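You operate a simulated robot arm through the tools that you are given. There is no shell and no other tool.

You are at the controls of a simulated robot arm. One attempt, no reset.

## Task
The small beaker slopped over: pour about 70 ml back and mop up.
Fine: pour into the plastic beaker and stand the small one where it was. Then wipe the puddle up with the cloth and put the cloth back. Set down upright: small beaker.
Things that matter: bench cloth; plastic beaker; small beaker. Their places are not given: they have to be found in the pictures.

It is judged by the outcome, as a careful person would: the job done as asked, and still so three seconds after it is handed in. It fails if anything else is knocked over, pushed out of place, dropped, spilled or broken. Flat cloth is picked up by pressing the open fingertips on it (5 to 10 N) and closing them slowly along it; thin cloth reads only 2 to 8 mm in the jaws.

## Robot
A 6-joint arm with a two-finger parallel gripper, fixed in place. Base frame: the origin is on the floor under the middle of its stand, x ahead of it, y to its left, z up; the work surface is at about z = 950. Units: mm, degrees, N and s.
With the tool pointing down near the work surface it reaches from about 360 to 820 mm from the base axis. Its first joint turns from -166.0 to 166.0 degrees. Payload 3.91 kg.
Tool frame: the origin (TCP) lies between the finger pads and is the grasp point; the fingertips stand 30 mm ahead of it; z points along the fingers, y is the line along which they close. The gripper opens to 110 mm. The fingers are 20 mm wide and 10 mm thick; the gripper's body (48 by 112 mm) begins 55 mm behind the TCP.
Orientation is that of the tool frame in the base frame, as [roll, pitch, yaw] about the fixed x, y, z axes, in that order (R = Rz(yaw) Ry(pitch) Rx(roll)). With the fingers straight down and closing along the base's y, the tool's x points along the base's -x, its y along +y and its z along -z.

## Interface
- The arm moves only by the tool apply_moves. Its argument "moves" is a list of rows, each a list of 2 entries, a list of its own where there are three numbers: the shift along the tool's x, y, z in mm, then the turn, a rotation vector about the tool's x, y, z in degrees. In form: [[[x, y, z], [wx, wy, wz]], ...]. A call has 1 to 20 rows; each row shifts and turns the commanded pose from where the row before left it, along the tool's axes as they then stand. "claw" is the finger opening in mm, from 0 to 110, set as the call begins (left out, the last holds). Each row takes 0.2 s and may step no farther than 50 mm and 8.6 degrees from the row before; otherwise, or with a gripper value out of range, the whole call is refused. A pose out of reach is approached as far as the arm can. The call stops where the force on the tool passes 40 N (or 10 N more than at its start, if that is more) or the arm is blocked; 0.2 s more then pass. Each finger travels about 45 mm/s and halts on what it meets, pressing with about 40 N; the grip force reading is that of the motor and also rises with nothing between the fingers. The clock runs only during rows and for 0.2 s after the last one: add rows that do not move to give the fingers time. The reply holds the time, the measured pose of the TCP, the force on the tool along the base axes, the opening and the grip force, in the units named above and with some noise, with the torque about the TCP (base axes, N m) and any sound that the robot's microphone picked up, and new pictures: "show" is both (left out), scene, wrist or none.
- Cameras (640 x 400 px; columns grow to the right, rows downward): "scene" is fixed at [400.4, 501.2, 1499.9]; the picture's right is [-0.76, 0.65, 0.00], its down [0.34, 0.40, -0.85] and it looks along [-0.55, -0.65, -0.53] (base axes); focal length 214 px, centre (320, 200). "wrist" rides on the gripper at [77, 7, -114] in the tool frame; the picture's right is [-0.09, 1.00, 0.00], its down [-0.80, -0.07, -0.59] and it looks along [-0.59, -0.05, 0.80] (tool axes); focal length 270 px, centre (320, 200).
- lift_body(by): slides the trunk up (or, below 0, down) by that many mm; the arm rides with it, the base frame stays. It gives what a move gives, with no picture.
- pixel_to_xyz(camera, pixels): for up to 12 pixels [column, row] of the newest picture of that camera ("zoom" is the newest enlarged one), the place [x, y, z] in the base frame of the surface seen there, good to about 2 mm. No time passes.
- inspect(camera, box): a new picture of the part [left, top, right, bottom] of that camera's present view, enlarged. No time passes.
- finish_job(): hands the job in; it is judged then, once.

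Open the gripper and draw the arm clear of the work before you hand the job in, unless the task says otherwise.

The tools are called after "Call:" as a command line: name --argument value ..., lists and objects as JSON in quotes. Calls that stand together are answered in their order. apply_moves: Moves the arm, as the interface text tells. Its arguments: {"type":"object","properties":{"moves":{"type":"array"},"claw":{"type":"number"},"show":{"type":"string","enum":["both","scene","wrist","none"]}},"required":["moves"]} The other tools are called the same way: lift_body (by) moves the trunk up or down; pixel_to_xyz (camera, pixels) gives the place of the surface under pixels of a picture; inspect (camera, box) takes an enlarged picture of a part of a camera's view; finish_job () hands the job in.

At the start:

```text
time_s: 0.0
tool_pos: [302.4, 265.5, 1368.7]
tool_rot: [-179.9, 0.1, -180.0]
ft_force: [-0.2, -0.3, -0.5]
moment: [-0.02, 0.02, 0.01]
finger_gap: 110.1
grasp_force: 0.0
trunk travel left (down, up): [-575.0, 35.0]
```

scene: 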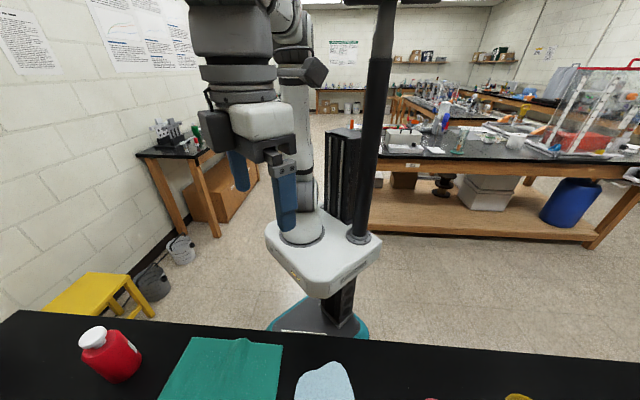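
wrist: 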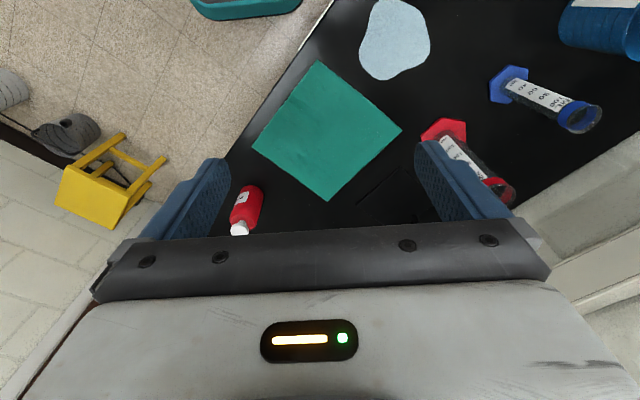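

The wrist picture shows a green cloth (~325,130), a pale puddle (~395,40), two measuring cylinders and a blue vessel at the top right (~600,25). I enlarge both views before moving.

Call:
inspect --camera "wrist" --box '[240, 0, 640, 250]'

Call:
inspect --camera "scene" --box '[0, 280, 640, 400]'

Call:
pixel_to_xyz --camera "wrist" --pixels '[[318, 62], [400, 130], [328, 200], [254, 146], [395, 40], [380, 0], [430, 45], [370, 70], [600, 30], [506, 85], [440, 130], [248, 205]]'

```text
1.60 times, centred on (440, 125) of wrist
```

zoom: 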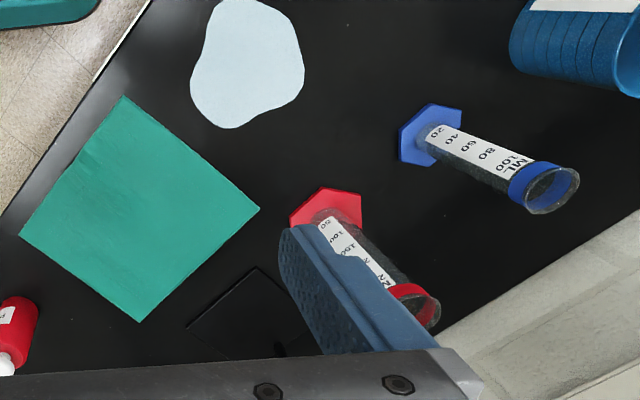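

```text
1.00 times, centred on (320, 340) of scene (not enlarged: the box is as wide or as high as the picture)
```

zoom: 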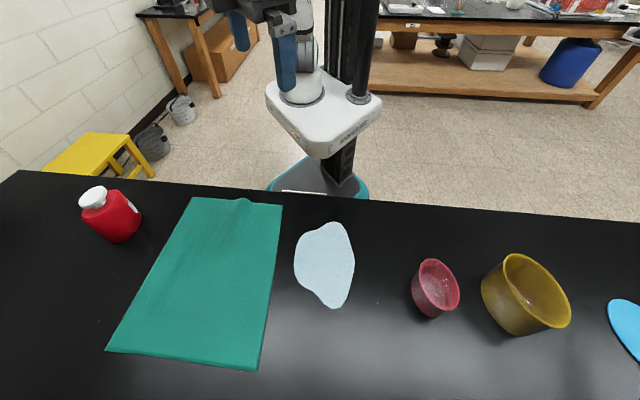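

```text
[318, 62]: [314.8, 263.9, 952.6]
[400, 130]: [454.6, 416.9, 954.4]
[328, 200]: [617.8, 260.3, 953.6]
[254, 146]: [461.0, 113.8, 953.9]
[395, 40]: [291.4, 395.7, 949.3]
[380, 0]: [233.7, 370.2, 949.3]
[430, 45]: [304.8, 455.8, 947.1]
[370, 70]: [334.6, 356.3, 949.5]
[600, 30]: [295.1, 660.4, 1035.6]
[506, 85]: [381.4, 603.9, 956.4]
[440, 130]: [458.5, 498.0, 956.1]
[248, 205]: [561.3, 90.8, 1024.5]
```

The scene zoom shows more: green cloth, puddle, a small red beaker (~435,288), a bigger yellow beaker (~525,295) and something cyan at the right edge. I locate these.

Call:
pixel_to_xyz --camera "zoom" --pixels '[[435, 270], [425, 312], [447, 308], [520, 265], [510, 330], [545, 325], [625, 320], [325, 262], [435, 263], [459, 297], [412, 275], [568, 310]]'

Call:
inspect --camera "scene" --box '[440, 340, 640, 400]'

```text
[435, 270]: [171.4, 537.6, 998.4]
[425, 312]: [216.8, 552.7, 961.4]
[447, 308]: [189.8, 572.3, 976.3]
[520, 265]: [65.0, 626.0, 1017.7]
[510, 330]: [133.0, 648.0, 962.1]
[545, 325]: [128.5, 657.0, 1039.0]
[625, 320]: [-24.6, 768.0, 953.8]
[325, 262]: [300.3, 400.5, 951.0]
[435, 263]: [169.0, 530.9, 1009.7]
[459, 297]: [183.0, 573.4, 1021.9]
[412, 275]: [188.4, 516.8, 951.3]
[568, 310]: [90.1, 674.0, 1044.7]
```

```text
3.20 times, centred on (540, 370) of scene
```

zoom: 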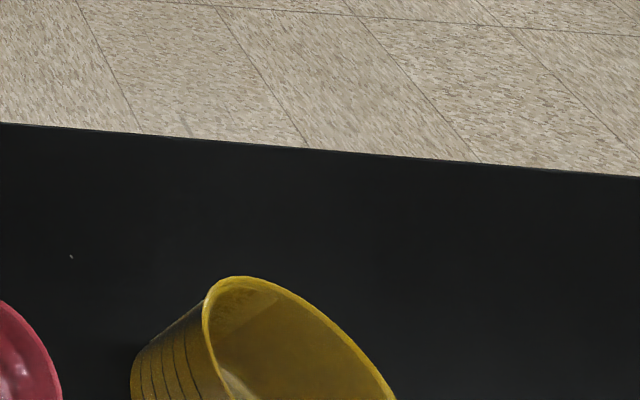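

A small red vessel sits near (185,545), a larger yellow one near (100,650) and a blue one near (295,660). I move the hand high above the bench and turn the wrist camera toward +y to view all three.

Call:
apply_moves --moves '[[[30, 21, 0], [0, 0, 0]], [[30, 21, 0], [0, 0, 0]], [[30, 21, 0], [0, 0, 0]], [[30, 21, 0], [0, 0, 0]], [[0, 0, 0], [0, 0, -8.2]], [[0, 0, 0], [0, 0, -8.2]], [[0, 0, 0], [0, 0, -8.2]], [[0, 0, 0], [0, 0, -8.2]], [[0, 0, 0], [0, 0, -8.2]], [[0, 0, 0], [0, 0, -8.2]], [[0, 0, 0], [0, 0, -8.2]], [[0, 0, 0], [0, 0, -8.2]], [[0, 0, 0], [0, 0, -8.2]], [[0, 0, 0], [0, 0, -8.2]], [[0, 0, 0], [0, 0, -8]]]' --show "both"

```text
time_s: 3.2
tool_pos: [182.5, 350.1, 1368.5]
tool_rot: [180.0, 0.0, -90.0]
ft_force: [-0.4, -0.7, 0.6]
moment: [0.0, 0.03, 0.0]
finger_gap: 110.0
grasp_force: 0.1
trunk travel left (down, up): [-575.0, 35.0]
```

scene: 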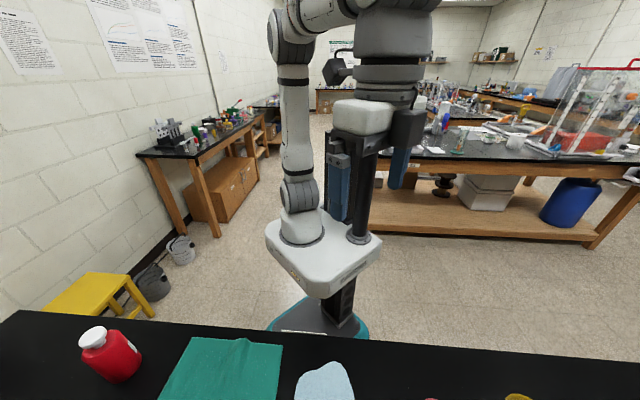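
wrist: 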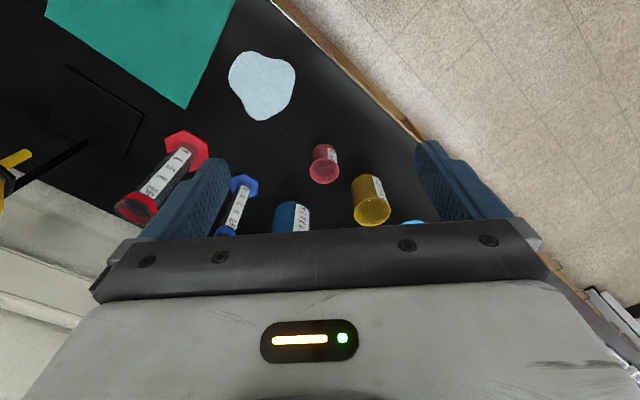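

The small red (325,163), yellow (371,200) and blue (291,218) vessels are all in the wrist view; I enlarge it to read the labels.

Call:
inspect --camera "wrist" --box '[240, 130, 420, 242]'

Call:
pixel_to_xyz --camera "wrist" --pixels '[[325, 148], [325, 175], [310, 160], [339, 160], [371, 178], [371, 215], [353, 195], [390, 195], [291, 205], [278, 220], [306, 215], [412, 224]]'

```text
3.56 times, centred on (330, 186) of wrist
```

zoom: 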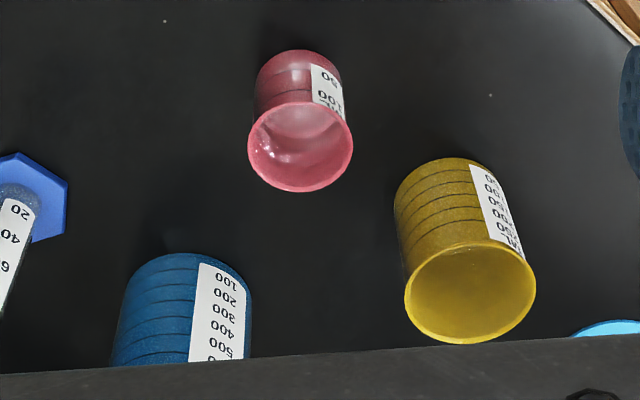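

```text
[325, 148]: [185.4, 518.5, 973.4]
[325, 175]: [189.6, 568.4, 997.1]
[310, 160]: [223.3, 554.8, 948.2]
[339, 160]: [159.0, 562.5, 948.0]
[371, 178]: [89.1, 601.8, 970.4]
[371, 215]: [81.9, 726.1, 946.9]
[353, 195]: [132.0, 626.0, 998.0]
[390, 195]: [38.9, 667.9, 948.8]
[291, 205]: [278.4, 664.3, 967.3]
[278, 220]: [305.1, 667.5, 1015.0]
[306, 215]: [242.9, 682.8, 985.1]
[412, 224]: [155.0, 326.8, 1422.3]
```

The red one is the smallest (50/100 marks), while yellow and blue are both bigger. I go lower and closer to read the labels and see materials and contents.

Call:
apply_moves --moves '[[[-30, 0, 30], [0, 0, 0]], [[-30, 0, 30], [0, 0, 0]], [[-30, 0, 30], [0, 0, 0]], [[-30, 0, 30], [0, 0, 0]]]' --show "wrist"

```text
time_s: 4.2
tool_pos: [183.5, 471.2, 1248.7]
tool_rot: [180.0, 0.0, -90.1]
ft_force: [-0.2, 0.5, 0.8]
moment: [0.01, -0.03, -0.04]
finger_gap: 110.0
grasp_force: 0.0
trunk travel left (down, up): [-575.0, 35.0]
```

wrist: 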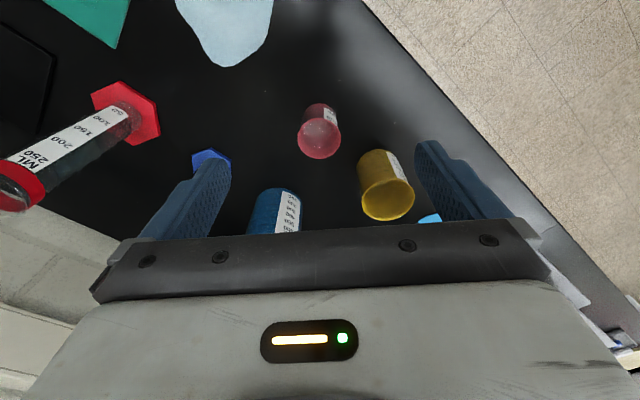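

The vessels are larger now: red (320,132), yellow (385,185), blue (275,212). I enlarge each.

Call:
inspect --camera "wrist" --box '[280, 90, 360, 140]'

Call:
inspect --camera "wrist" --box '[340, 140, 440, 230]'

Call:
inspect --camera "wrist" --box '[230, 170, 330, 240]'

```text
8.00 times, centred on (320, 115) of wrist
```

zoom: 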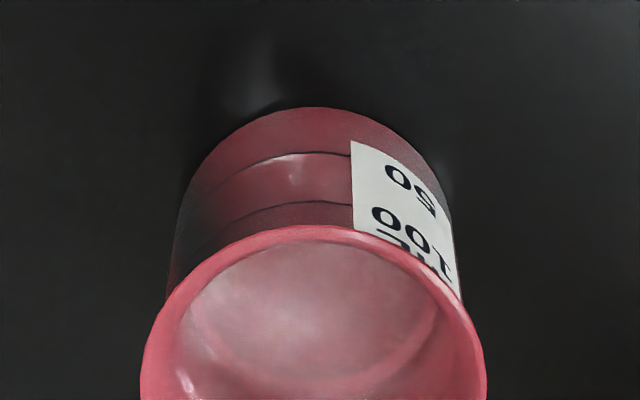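

```text
4.44 times, centred on (390, 185) of wrist
```

zoom: 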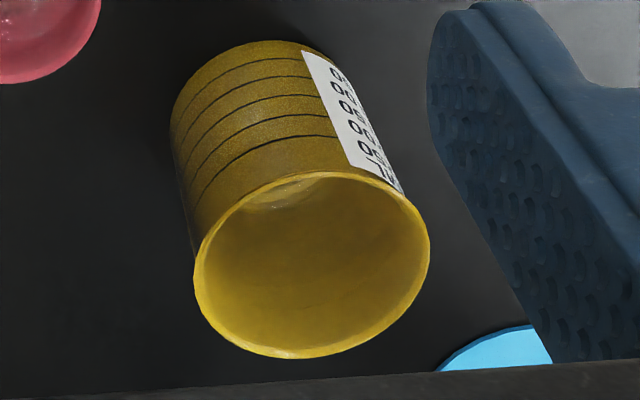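

```text
5.71 times, centred on (280, 205) of wrist
```

zoom: 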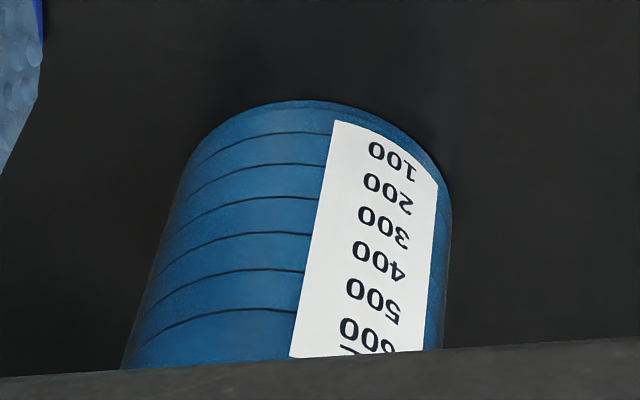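

Yellow and blue both could be the "plastic beaker", so I need to see the blue one's inside and finish too. I move 110 mm further in +y at the same height.

Call:
apply_moves --moves '[[[-37, 0, 0], [0, 0, 0]], [[-37, 0, 0], [0, 0, 0]], [[-37, 0, 0], [0, 0, 0]]]' --show "wrist"

Call:
inspect --camera "wrist" --box '[220, 60, 420, 190]'

```text
time_s: 5.0
tool_pos: [181.9, 582.9, 1246.4]
tool_rot: [180.0, 0.0, -89.9]
ft_force: [0.2, 1.3, 0.3]
moment: [-0.02, -0.03, -0.01]
finger_gap: 110.2
grasp_force: 0.1
trunk travel left (down, up): [-575.0, 35.0]
```

wrist: 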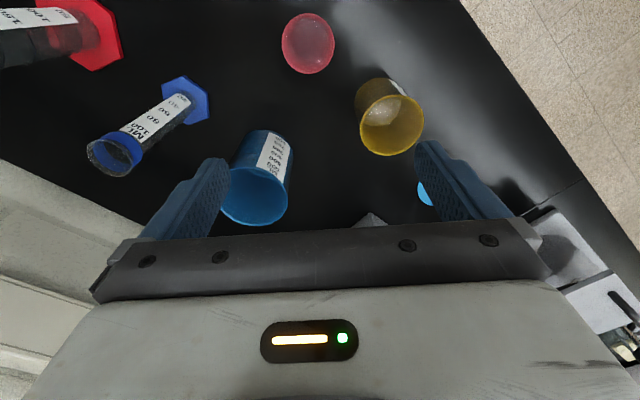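

```text
3.08 times, centred on (320, 125) of wrist
```

zoom: 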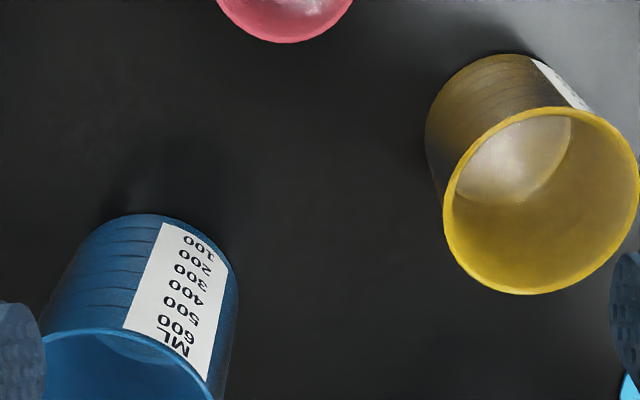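

Both larger beakers seem to show something inside; I enlarge each interior and the red one.

Call:
inspect --camera "wrist" --box '[350, 70, 430, 160]'

Call:
inspect --camera "wrist" --box '[215, 125, 305, 235]'

Call:
inspect --camera "wrist" --box '[270, 5, 350, 80]'

Call:
pixel_to_xyz --camera "wrist" --pixels '[[308, 14], [308, 72], [282, 43], [334, 43], [308, 45], [391, 96], [391, 155], [360, 125], [422, 122], [390, 112], [255, 222], [290, 180]]'

```text
4.44 times, centred on (390, 115) of wrist
```

zoom: 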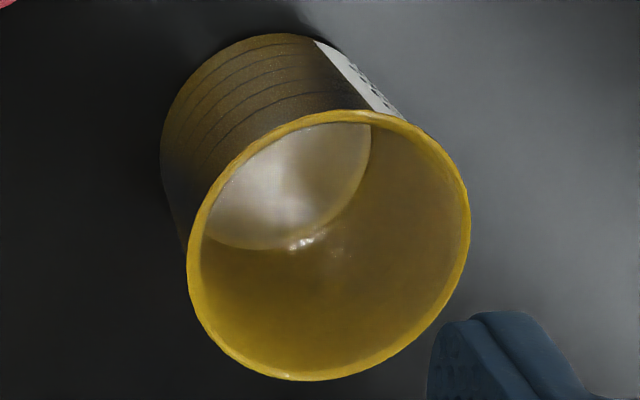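

```text
3.64 times, centred on (260, 180) of wrist
```

zoom: 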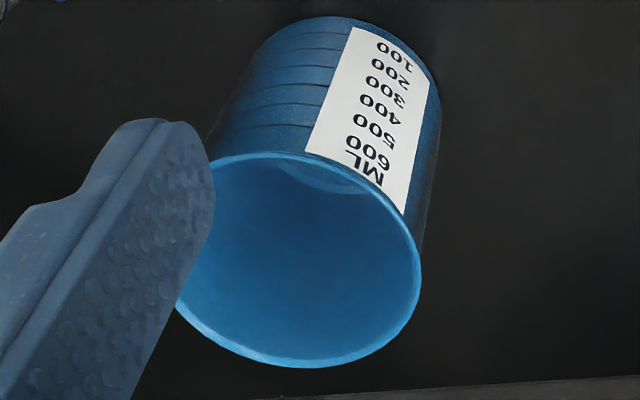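

```text
5.33 times, centred on (310, 42) of wrist
```

zoom: 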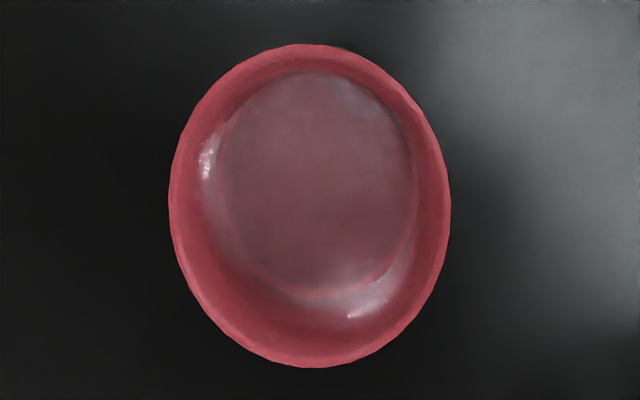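

```text
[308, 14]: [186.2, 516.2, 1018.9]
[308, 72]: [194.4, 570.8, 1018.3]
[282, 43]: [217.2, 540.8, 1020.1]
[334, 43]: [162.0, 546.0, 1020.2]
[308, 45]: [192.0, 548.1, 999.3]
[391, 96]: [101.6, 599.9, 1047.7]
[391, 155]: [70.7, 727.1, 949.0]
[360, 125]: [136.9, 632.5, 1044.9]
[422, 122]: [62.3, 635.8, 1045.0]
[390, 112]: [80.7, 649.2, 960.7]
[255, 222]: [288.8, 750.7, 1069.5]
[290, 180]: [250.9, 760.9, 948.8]
```

The red beaker's rim is at about (190,543,1019) with liquid at z≈999. I raise the hand over the blue one to compare the insides of blue and yellow.

Call:
apply_moves --moves '[[[-17, -26, -26], [0, 0, 0]], [[-17, -26, -26], [0, 0, 0]], [[-17, -26, -26], [0, 0, 0]], [[-17, -26, -26], [0, 0, 0]]]' --show "wrist"

Call:
inspect --camera "wrist" --box '[260, 40, 460, 170]'

```text
time_s: 6.0
tool_pos: [271.6, 627.2, 1342.4]
tool_rot: [-179.9, 0.2, -90.0]
ft_force: [0.3, -1.4, 0.5]
moment: [0.06, -0.04, -0.01]
finger_gap: 109.9
grasp_force: 0.0
out of reach, approached as far as the arm can: row 4
trunk travel left (down, up): [-575.0, 35.0]
```

wrist: 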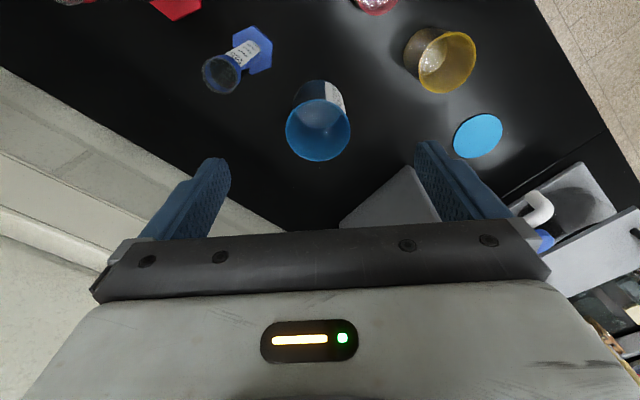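

```text
3.08 times, centred on (360, 105) of wrist
```

zoom: 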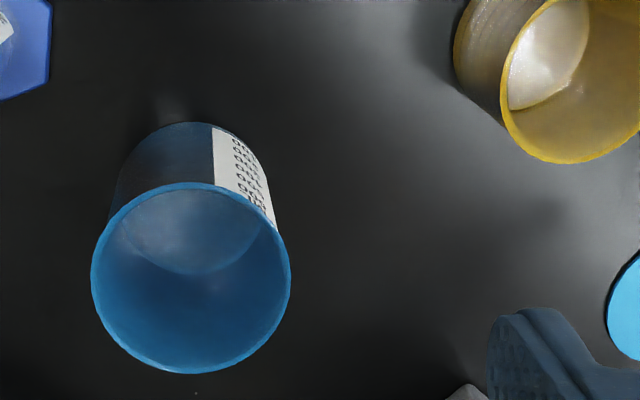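

Blue's inside shows at zoom (190,240) and yellow's at (545,60). I measure the heights of both bottoms/liquid surfaces.

Call:
pixel_to_xyz --camera "zoom" --pixels '[[190, 225], [180, 250], [150, 220], [190, 300], [190, 187], [190, 368], [95, 280], [288, 275], [545, 60], [535, 85], [590, 100], [555, 160]]'

Call:
inspect --camera "wrist" --box '[280, 70, 360, 165]'

Call:
inspect --camera "wrist" --box '[395, 15, 485, 100]'

```text
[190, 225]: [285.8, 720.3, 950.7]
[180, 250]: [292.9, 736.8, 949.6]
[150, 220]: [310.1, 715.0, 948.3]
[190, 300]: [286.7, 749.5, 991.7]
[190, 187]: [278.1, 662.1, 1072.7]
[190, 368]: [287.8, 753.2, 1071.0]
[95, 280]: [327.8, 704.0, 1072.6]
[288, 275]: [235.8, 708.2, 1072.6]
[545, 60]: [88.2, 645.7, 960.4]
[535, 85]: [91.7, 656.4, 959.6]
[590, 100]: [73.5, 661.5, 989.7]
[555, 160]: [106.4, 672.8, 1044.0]
```

```text
4.21 times, centred on (320, 118) of wrist
```

zoom: 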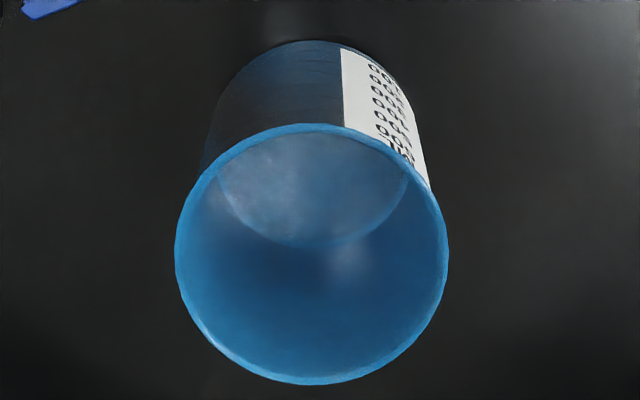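

```text
4.71 times, centred on (440, 58) of wrist
```

zoom: 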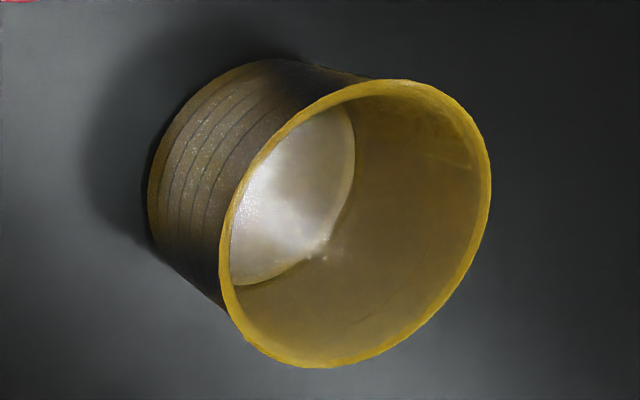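

Blue is empty (bottom z≈950) while yellow already holds some liquid (surface z≈960), so "back" into the plastic beaker points to the yellow one beside the small red one. I move back over the red beaker and start turning the wrist so that the camera side will face outward, which is the orientation for pouring toward the base.

Call:
apply_moves --moves '[[[32, 20.5, 23], [0, 0, 0]], [[32, 20.5, 23], [0, 0, 0]], [[32, 20.5, 23], [0, 0, 0]], [[32, 20.5, 23], [0, 0, 0]], [[0, 0, 0], [0, 0, -8.5]], [[0, 0, 0], [0, 0, -8.5]], [[0, 0, 0], [0, 0, -8.5]], [[0, 0, 0], [0, 0, -8.5]], [[0, 0, 0], [0, 0, -8.5]], [[0, 0, 0], [0, 0, -8.5]], [[0, 0, 0], [0, 0, -8.5]], [[0, 0, 0], [0, 0, -8.5]], [[0, 0, 0], [0, 0, -8.5]], [[0, 0, 0], [0, 0, -8.5]]]' --show "wrist"

Call:
inspect --camera "scene" --box '[320, 320, 640, 400]'

```text
time_s: 9.0
tool_pos: [194.6, 502.4, 1244.3]
tool_rot: [-180.0, 0.0, -5.0]
ft_force: [-0.4, 0.1, 0.3]
moment: [0.01, 0.03, -0.01]
finger_gap: 110.0
grasp_force: 0.2
trunk travel left (down, up): [-575.0, 35.0]
```

wrist: 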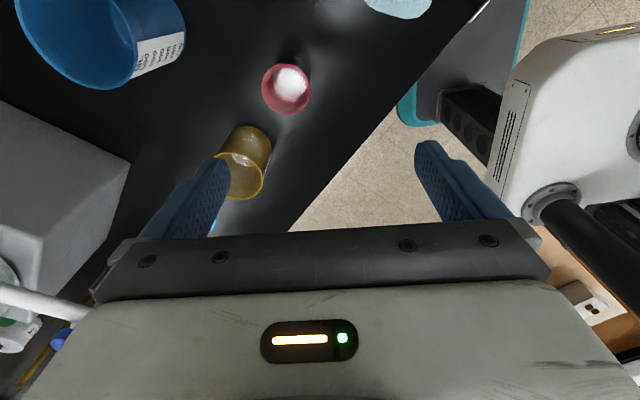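

```text
2.00 times, centred on (480, 360) of scene
```

zoom: 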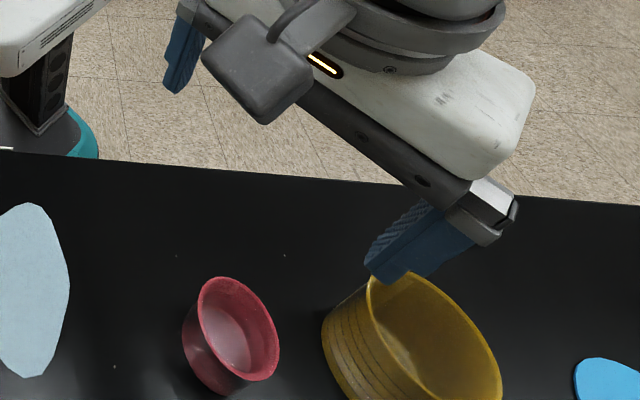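

The turn works (yaw −5°). I continue to about +81° so the tool x axis points outward along the yellow beaker's radial direction.

Call:
apply_moves --moves '[[[0, 0, 0], [0, 0, -8.5]], [[0, 0, 0], [0, 0, -8.5]], [[0, 0, 0], [0, 0, -8.5]], [[0, 0, 0], [0, 0, -8.5]], [[0, 0, 0], [0, 0, -8.5]], [[0, 0, 0], [0, 0, -8.5]], [[0, 0, 0], [0, 0, -8.5]], [[0, 0, 0], [0, 0, -8.5]], [[0, 0, 0], [0, 0, -8.5]], [[0, 0, 0], [0, 0, -8.5]]]' --show "both"

```text
time_s: 11.2
tool_pos: [139.4, 510.8, 1242.5]
tool_rot: [178.2, -0.4, 74.8]
ft_force: [-0.4, -0.4, 0.3]
moment: [-0.01, -0.02, -0.01]
finger_gap: 109.9
grasp_force: 0.0
out of reach, approached as far as the arm can: row 9, 10
trunk travel left (down, up): [-575.0, 35.0]
```

scene: 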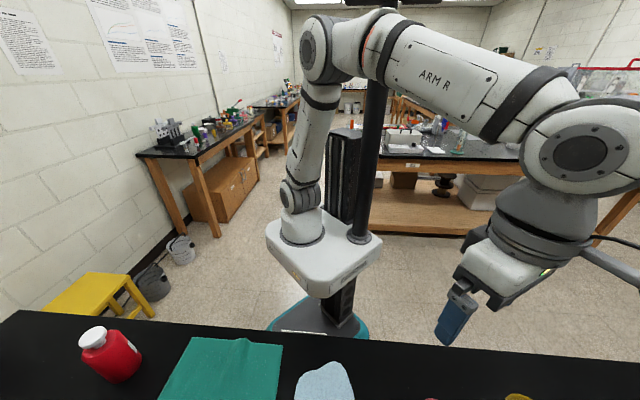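
wrist: 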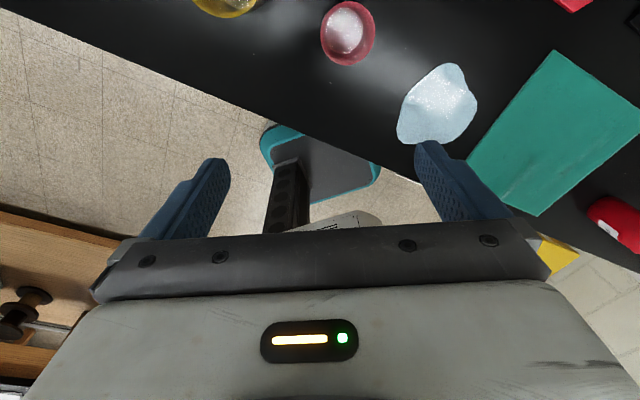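

The last wrist joint limits out near yaw 75–78° here (tool x exactly radial). I turn back to about yaw 55°, which still pours roughly toward the base, and check the pose.

Call:
apply_moves --moves '[[[0, 0, 0], [0, 0, 8.3]], [[0, 0, 0], [0, 0, 8.3]], [[0, 0, 0], [0, 0, 8.3]], [[0, 0, 0], [0, 0, 0]]]' --claw 84 --show "wrist"

```text
time_s: 12.2
tool_pos: [142.7, 510.7, 1241.5]
tool_rot: [179.6, -0.2, 51.7]
ft_force: [0.9, -0.7, 0.9]
moment: [0.04, -0.02, 0.02]
finger_gap: 84.1
grasp_force: 0.0
trunk travel left (down, up): [-575.0, 35.0]
```

wrist: 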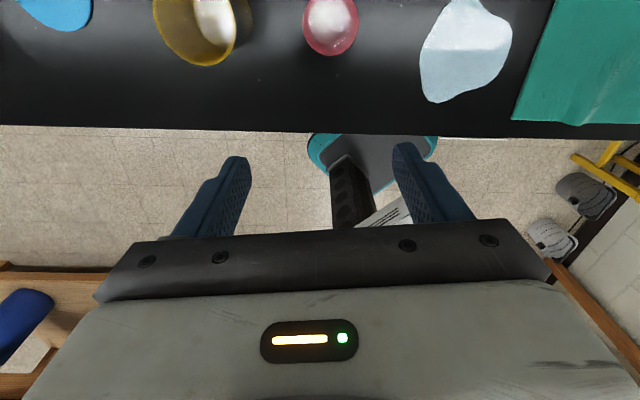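

The commanded pose now follows the measured one (yaw 51.7°). I enlarge red at (331,25) and yellow at (205,30) to measure rims, marks and liquid level before grasping.

Call:
inspect --camera "wrist" --box '[290, 0, 370, 60]'

Call:
pixel_to_xyz --camera "zoom" --pixels '[[320, 120], [320, 200], [250, 200], [390, 200], [200, 200], [440, 200]]'

```text
6.67 times, centred on (330, 30) of wrist
```

zoom: 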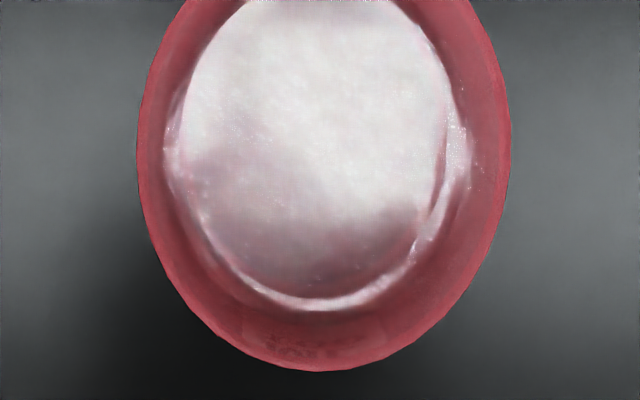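

```text
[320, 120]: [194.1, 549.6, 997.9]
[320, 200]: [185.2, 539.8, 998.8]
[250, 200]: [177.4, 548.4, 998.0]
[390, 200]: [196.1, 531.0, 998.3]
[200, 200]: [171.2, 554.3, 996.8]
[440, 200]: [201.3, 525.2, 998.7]
```

Liquid level is z≈998. I also look at the red beaker's side from the scene camera to measure its graduation lines.

Call:
inspect --camera "scene" --box '[370, 390, 530, 400]'

Call:
inspect --camera "wrist" --box '[290, 0, 370, 10]'

Call:
pixel_to_xyz --camera "zoom" --pixels '[[320, 60], [320, 365], [138, 220], [510, 220], [172, 240], [460, 240], [180, 260], [452, 260], [320, 420], [320, 200]]'

```text
4.00 times, centred on (450, 395) of scene
```

zoom: 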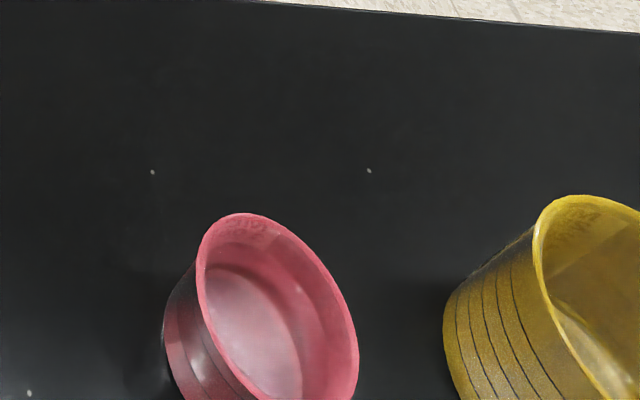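

```text
8.00 times, centred on (330, 5) of wrist
```

zoom: 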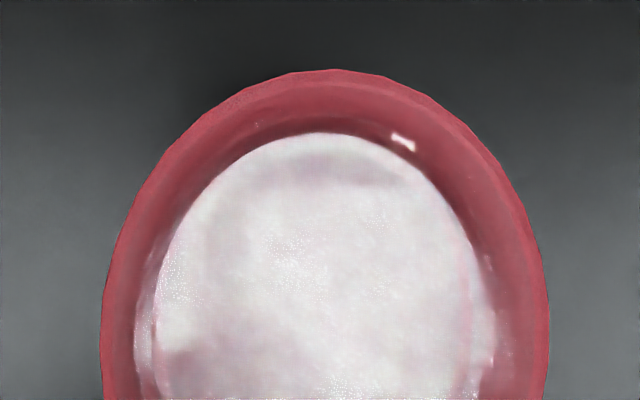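

```text
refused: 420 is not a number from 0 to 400
```

I measure the rim and liquid edge points on the newest red zoom.

Call:
pixel_to_xyz --camera "zoom" --pixels '[[330, 74], [103, 340], [546, 340], [108, 300], [542, 300], [330, 136], [160, 330], [470, 330], [330, 300], [180, 300], [440, 300], [140, 200]]'

Call:
pixel_to_xyz --camera "wrist" --pixels '[[331, 0], [331, 54], [303, 20], [358, 20], [197, 65], [239, 20], [215, 20], [180, 10]]'

```text
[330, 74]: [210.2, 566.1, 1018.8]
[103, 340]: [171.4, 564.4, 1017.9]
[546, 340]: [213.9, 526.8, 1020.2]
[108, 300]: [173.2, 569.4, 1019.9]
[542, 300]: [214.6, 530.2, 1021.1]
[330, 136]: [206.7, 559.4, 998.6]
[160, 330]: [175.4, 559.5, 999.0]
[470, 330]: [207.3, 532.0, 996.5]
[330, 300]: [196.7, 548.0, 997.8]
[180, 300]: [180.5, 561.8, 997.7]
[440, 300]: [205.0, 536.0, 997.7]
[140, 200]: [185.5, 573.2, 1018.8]
```

```text
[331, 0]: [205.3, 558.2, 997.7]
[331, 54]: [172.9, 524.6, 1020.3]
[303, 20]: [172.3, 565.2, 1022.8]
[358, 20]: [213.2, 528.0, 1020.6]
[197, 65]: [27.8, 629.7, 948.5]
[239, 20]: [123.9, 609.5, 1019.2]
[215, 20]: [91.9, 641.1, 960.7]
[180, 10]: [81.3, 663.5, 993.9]
```

Red: rim centre ≈(192,545.5), rim Ø56, z 1020; 50 and 100 ml lines work out at about z 978 and 1003, so ~91 ml now and about 21 ml (z≈963) should remain. Yellow: rim centre ≈(100,636), z 1045. I move above red, at z≈1120.

Call:
apply_moves --moves '[[[19.3, 5.7, 40.5], [0, 0, 0]], [[19.3, 5.7, 40.5], [0, 0, 0]], [[19.3, 5.7, 40.5], [0, 0, 0]], [[0, 0, 0], [0, 0, 0]]]' --show "both"

```text
time_s: 13.2
tool_pos: [192.8, 547.0, 1119.8]
tool_rot: [179.7, -0.2, 51.8]
ft_force: [0.8, -0.3, 0.1]
moment: [-0.02, -0.02, -0.01]
finger_gap: 83.9
grasp_force: 0.1
trunk travel left (down, up): [-575.0, 35.0]
```

scene: 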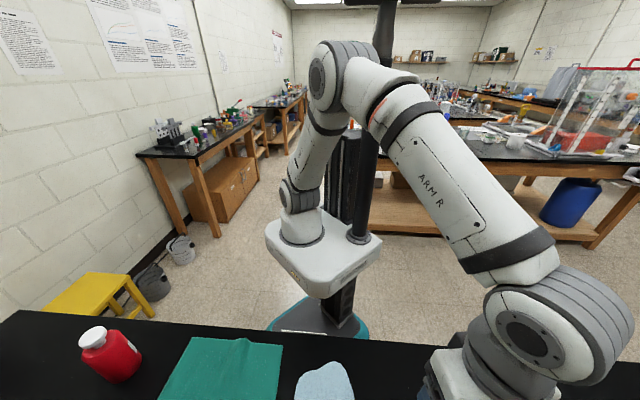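
wrist: 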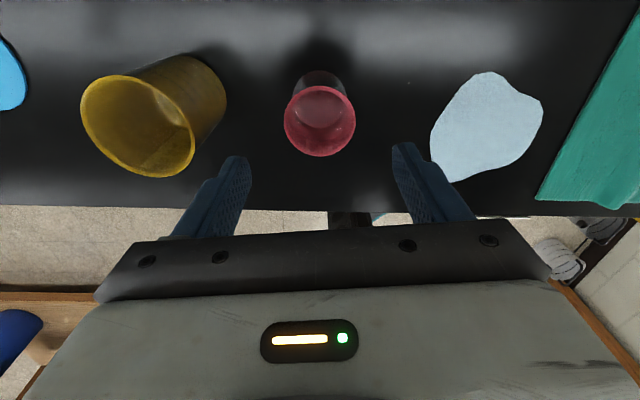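

The hand is centred over red within 2 mm (fingers straddle it). I descend to TCP z≈987.

Call:
apply_moves --moves '[[[-1.5, 0.3, 30], [0, 0, 0]], [[0, 0, 30], [0, 0, 0]], [[0, 0, 30], [0, 0, 0]], [[0, 0, 25], [0, 0, 0]], [[0, 0, 17.5], [0, 0, 0]], [[0, 0, 0], [0, 0, 0]]]' --show "both"

```text
time_s: 14.6
tool_pos: [193.0, 545.2, 989.8]
tool_rot: [179.7, -0.2, 51.8]
ft_force: [-0.9, 0.0, 0.0]
moment: [-0.03, -0.01, 0.0]
finger_gap: 83.8
grasp_force: 0.0
trunk travel left (down, up): [-575.0, 35.0]
```

scene: 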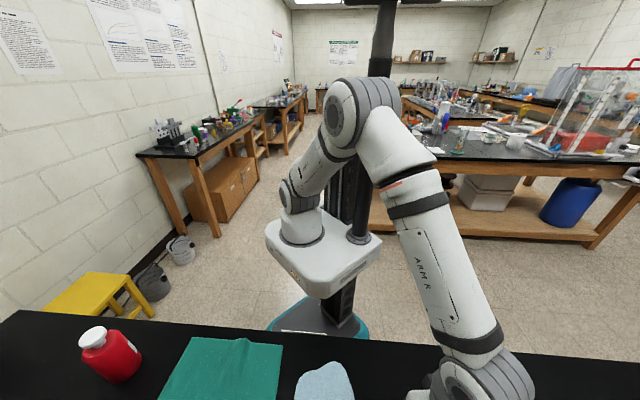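
wrist: 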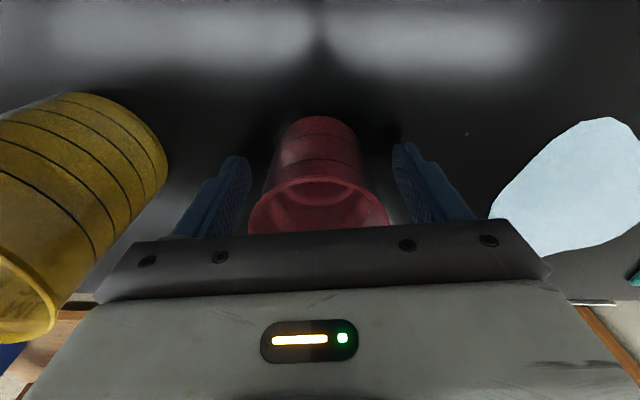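

The fingers straddle the red beaker symmetrically at z≈990. I close in two stages to grip it.

Call:
apply_moves --moves '[[[0, 0, 0], [0, 0, 0]], [[0, 0, 0], [0, 0, 0]], [[0, 0, 0], [0, 0, 0]]]' --claw 62 --show "none"

Call:
apply_moves --moves '[[[0, 0, 0], [0, 0, 0]], [[0, 0, 0], [0, 0, 0]], [[0, 0, 0], [0, 0, 0]], [[0, 0, 0], [0, 0, 0]]]' --claw 44 --show "wrist"

```text
time_s: 15.4
tool_pos: [192.5, 544.9, 988.2]
tool_rot: [179.7, -0.1, 51.8]
ft_force: [0.5, 0.2, -0.2]
moment: [-0.02, 0.01, 0.0]
finger_gap: 61.8
grasp_force: 0.0
trunk travel left (down, up): [-575.0, 35.0]
```

```text
time_s: 16.4
tool_pos: [191.6, 546.2, 988.3]
tool_rot: [179.7, -0.1, 51.8]
ft_force: [-0.2, 0.7, 0.6]
moment: [-0.01, -0.04, 0.01]
finger_gap: 56.5
grasp_force: 40.2
trunk travel left (down, up): [-575.0, 35.0]
```

wrist: 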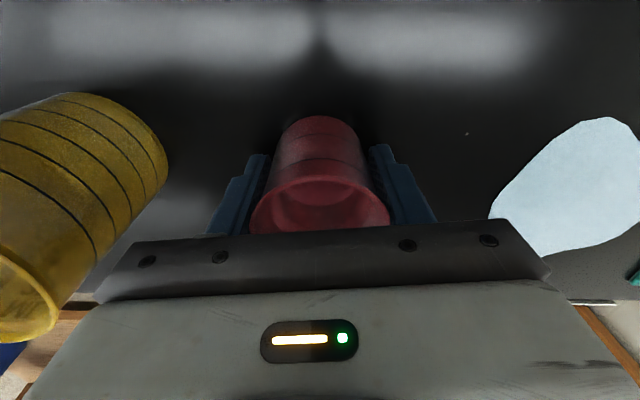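

Red is gripped (gap 56.5 mm, 40 N) at TCP ≈(192,545.7,988.3). I lift it smoothly by 122 mm.

Call:
apply_moves --moves '[[[0, 0, -4], [0, 0, 0]], [[0, 0, -8], [0, 0, 0]], [[0, 0, -14], [0, 0, 0]], [[0, 0, -18], [0, 0, 0]], [[0, 0, -18], [0, 0, 0]], [[0, 0, -18], [0, 0, 0]], [[0, 0, -18], [0, 0, 0]], [[0, 0, -14], [0, 0, 0]], [[0, 0, -7], [0, 0, 0]], [[0, 0, -3], [0, 0, 0]], [[0, 0, 0], [0, 0, 0]]]' --show "both"

```text
time_s: 18.8
tool_pos: [192.9, 544.7, 1109.9]
tool_rot: [179.6, -0.1, 51.9]
ft_force: [-0.2, 0.5, -1.0]
moment: [-0.01, -0.02, 0.03]
finger_gap: 55.8
grasp_force: 39.1
trunk travel left (down, up): [-575.0, 35.0]
```

scene: 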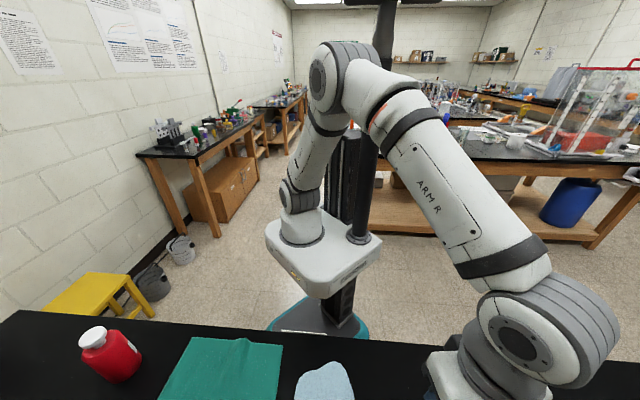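
wrist: 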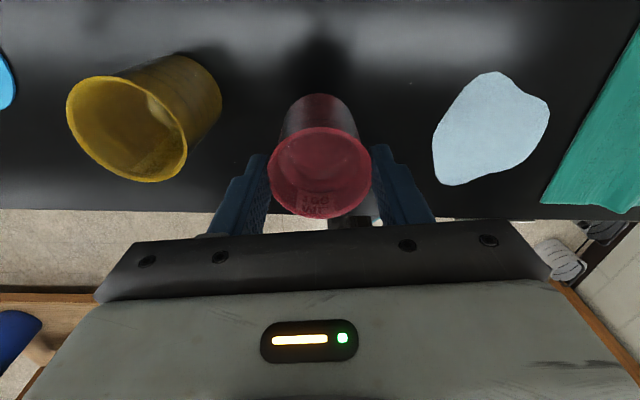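

The beaker came up with its liquid. I carry it smoothly to the pouring spot, TCP ≈(132,677,1110), so that its lip will hang over the yellow beaker.

Call:
apply_moves --moves '[[[2.0, -3.9, 0], [0, 0, 0]], [[4.7, -9.1, 0], [0, 0, 0]], [[8.0, -15.5, 0], [0, 0, 0]], [[10.6, -20.7, 0], [0, 0, 0]], [[10.6, -20.7, 0], [0, 0, 0]], [[10.6, -20.7, 0], [0, 0, 0]], [[9.3, -18.1, 0], [0, 0, 0]], [[6.0, -11.7, 0], [0, 0, 0]], [[3.3, -6.5, 0], [0, 0, 0]], [[1.3, -2.6, 0], [0, 0, 0]], [[0, 0, 0], [0, 0, 0]]]' --show "both"

```text
time_s: 21.2
tool_pos: [130.9, 676.2, 1107.2]
tool_rot: [179.7, 0.0, 51.7]
ft_force: [0.2, 0.1, -2.3]
moment: [-0.04, -0.08, -0.05]
finger_gap: 55.9
grasp_force: 40.1
trunk travel left (down, up): [-575.0, 35.0]
```

scene: 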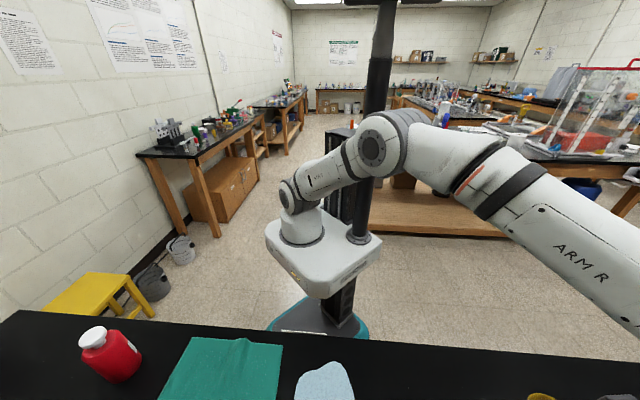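
wrist: 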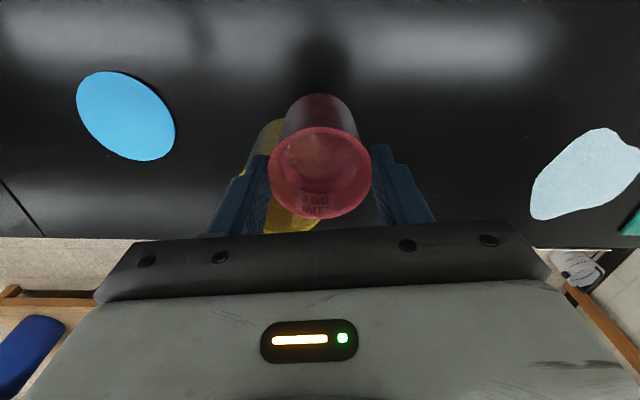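

The yellow beaker peeks out from behind red (cols 247–320), somewhat more to the left than I expected. I enlarge and measure its rim from here before tilting.

Call:
inspect --camera "wrist" --box '[220, 90, 420, 240]'

Call:
pixel_to_xyz --camera "zoom" --pixels '[[120, 150], [150, 110], [125, 180], [150, 350], [200, 370], [250, 360], [180, 365]]'

```text
2.67 times, centred on (320, 165) of wrist
```

zoom: 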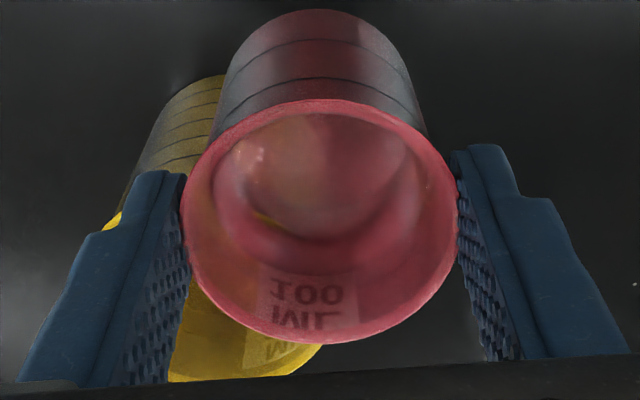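

```text
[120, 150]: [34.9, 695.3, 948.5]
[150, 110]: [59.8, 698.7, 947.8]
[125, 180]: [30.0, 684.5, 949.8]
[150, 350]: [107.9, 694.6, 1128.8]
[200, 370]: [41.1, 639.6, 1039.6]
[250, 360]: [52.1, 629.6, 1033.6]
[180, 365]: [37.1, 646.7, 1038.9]
```

These readings place yellow's far rim near (41,640), about 20 mm or more from where I expected, and in the scene the yellow top is at (540,395) instead of (517,395). I check the scene camera to see whether the yellow beaker moved.

Call:
inspect --camera "scene" --box '[320, 340, 640, 400]'

Call:
inspect --camera "scene" --box '[480, 390, 640, 400]'

```text
2.00 times, centred on (480, 370) of scene
```

zoom: 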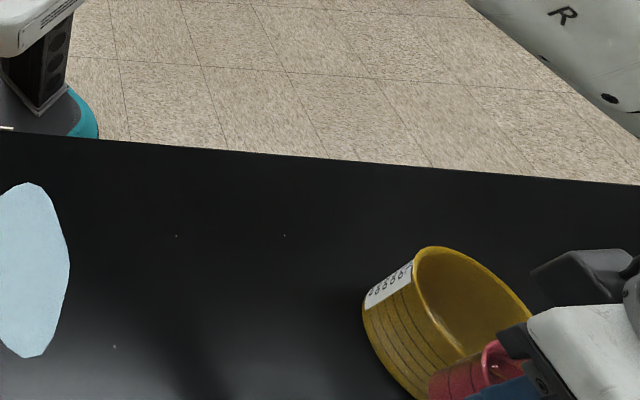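

```text
4.00 times, centred on (560, 395) of scene
```

zoom: 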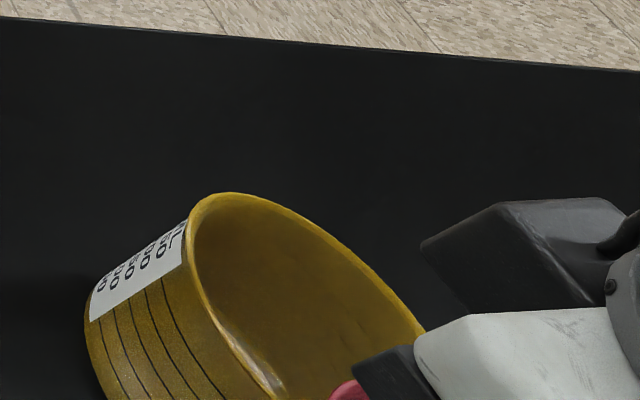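

The yellow beaker was pushed: its label turned into view and it shifted. Comparing wrist pictures, red's rim looks farther from the camera than at the grasp (104 px wide vs 140), so red slid down in the jaws; I measure red's actual rim and the yellow's new place.

Call:
pixel_to_xyz --camera "wrist" --pixels '[[320, 129], [320, 216], [270, 172], [370, 172], [320, 155], [330, 100], [310, 225], [300, 215]]'

Call:
pixel_to_xyz --camera "zoom" --pixels '[[235, 193], [95, 320], [188, 230], [415, 320], [300, 220], [230, 330], [100, 380], [340, 395]]'

```text
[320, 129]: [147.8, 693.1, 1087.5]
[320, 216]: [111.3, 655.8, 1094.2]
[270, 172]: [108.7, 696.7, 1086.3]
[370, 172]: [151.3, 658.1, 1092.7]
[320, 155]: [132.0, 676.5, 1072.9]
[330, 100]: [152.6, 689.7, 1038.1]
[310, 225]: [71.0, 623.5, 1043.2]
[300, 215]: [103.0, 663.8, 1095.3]
```

```text
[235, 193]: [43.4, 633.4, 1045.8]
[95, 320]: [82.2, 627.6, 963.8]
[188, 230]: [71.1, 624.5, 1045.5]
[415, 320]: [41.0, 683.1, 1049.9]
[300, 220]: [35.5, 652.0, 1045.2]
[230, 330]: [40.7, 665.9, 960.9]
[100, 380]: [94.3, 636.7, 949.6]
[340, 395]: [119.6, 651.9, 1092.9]
```

Red's rim is now at z≈1090 (17 mm below TCP), so it slid ~49 mm down in the jaws (they only pinched its rim flange), and its bottom pushed yellow to about (71,662). I'll back off away from yellow, retrace to red's original spot and set it down for a better grasp.

Call:
apply_moves --moves '[[[0, 4, 0], [0, 0, 0]], [[0, 8, 0], [0, 0, 0]], [[0, 12, 0], [0, 0, 0]], [[-4, 14, 0], [0, 0, 0]], [[-8, 15, 0], [0, 0, 0]], [[-10, 15, 0], [0, 0, 0]], [[-10, 15, 0], [0, 0, 0]], [[-10, 15, 0], [0, 0, 0]], [[-10, 13, 0], [0, 0, 0]], [[-8, 10, 0], [0, 0, 0]], [[-4, 5, 0], [0, 0, 0]], [[-2, 3, 0], [0, 0, 0]], [[0, 0, 0], [0, 0, 0]]]' --show "both"

```text
time_s: 24.0
tool_pos: [191.6, 543.9, 1109.2]
tool_rot: [179.7, 0.0, 51.9]
ft_force: [-0.4, -1.2, -1.1]
moment: [0.03, 0.03, 0.01]
finger_gap: 55.6
grasp_force: 40.6
trunk travel left (down, up): [-575.0, 35.0]
```

scene: 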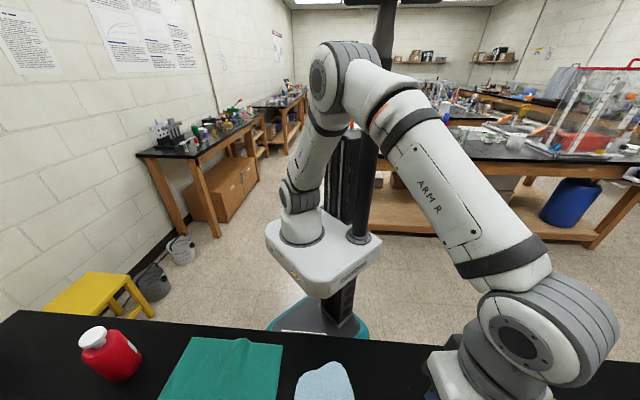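
wrist: 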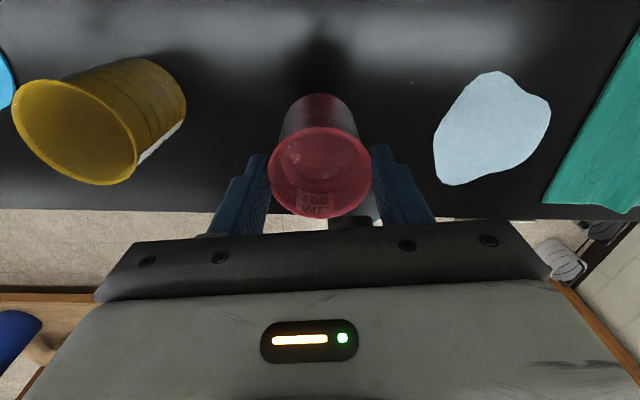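

Red hangs over its old spot and yellow stands upright at its shifted place. I check red's rim and the bench below for any drips before lowering.

Call:
pixel_to_xyz --camera "wrist" --pixels '[[320, 129], [320, 216], [270, 172], [370, 172], [320, 155], [330, 165], [75, 83], [95, 183], [15, 110], [135, 170]]'

Call:
inspect --camera "wrist" --box '[220, 60, 420, 240]'

```text
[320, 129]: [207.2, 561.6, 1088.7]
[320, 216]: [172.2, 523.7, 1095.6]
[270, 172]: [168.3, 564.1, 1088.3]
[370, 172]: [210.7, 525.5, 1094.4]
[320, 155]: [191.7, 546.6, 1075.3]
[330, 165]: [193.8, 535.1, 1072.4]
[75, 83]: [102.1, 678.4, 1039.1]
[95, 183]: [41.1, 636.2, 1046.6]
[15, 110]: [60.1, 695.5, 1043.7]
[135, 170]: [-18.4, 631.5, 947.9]
```

```text
2.22 times, centred on (320, 150) of wrist
```

zoom: 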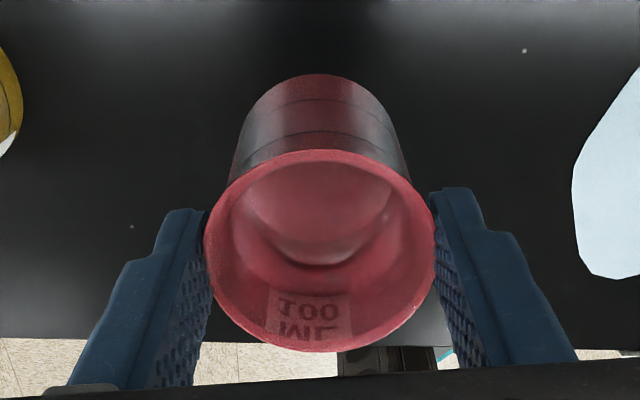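

No drips are visible; red's bottom should be near z≈1021. I lower 60 mm smoothly, then creep down watching the force.

Call:
apply_moves --moves '[[[1, 1, 5], [0, 0, 0]], [[1, 1, 10], [0, 0, 0]], [[0, 0, 12], [0, 0, 0]], [[0, 0, 12], [0, 0, 0]], [[0, 0, 11], [0, 0, 0]], [[0, 0, 8], [0, 0, 0]], [[0, 0, 4], [0, 0, 0]], [[0, 0, 2], [0, 0, 0]], [[0, 0, 0], [0, 0, 0]]]' --show "none"

Call:
apply_moves --moves '[[[0, 0, 2], [0, 0, 0]], [[0, 0, 2], [0, 0, 0]], [[0, 0, 0], [0, 0, 0]]]' --show "wrist"

```text
time_s: 26.0
tool_pos: [194.5, 546.0, 1046.0]
tool_rot: [179.6, -0.1, 51.8]
ft_force: [-0.1, -0.5, -1.6]
moment: [-0.02, 0.03, 0.0]
finger_gap: 55.6
grasp_force: 39.9
trunk travel left (down, up): [-575.0, 35.0]
```

```text
time_s: 26.8
tool_pos: [194.5, 546.1, 1041.6]
tool_rot: [179.8, -0.2, 51.7]
ft_force: [0.1, 0.1, -1.4]
moment: [0.0, 0.01, 0.01]
finger_gap: 55.7
grasp_force: 40.4
trunk travel left (down, up): [-575.0, 35.0]
```

wrist: 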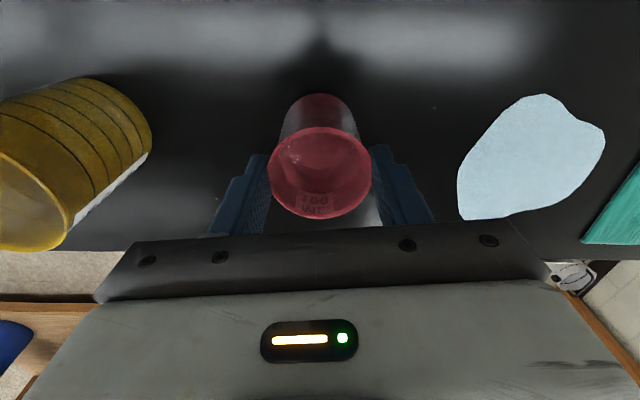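

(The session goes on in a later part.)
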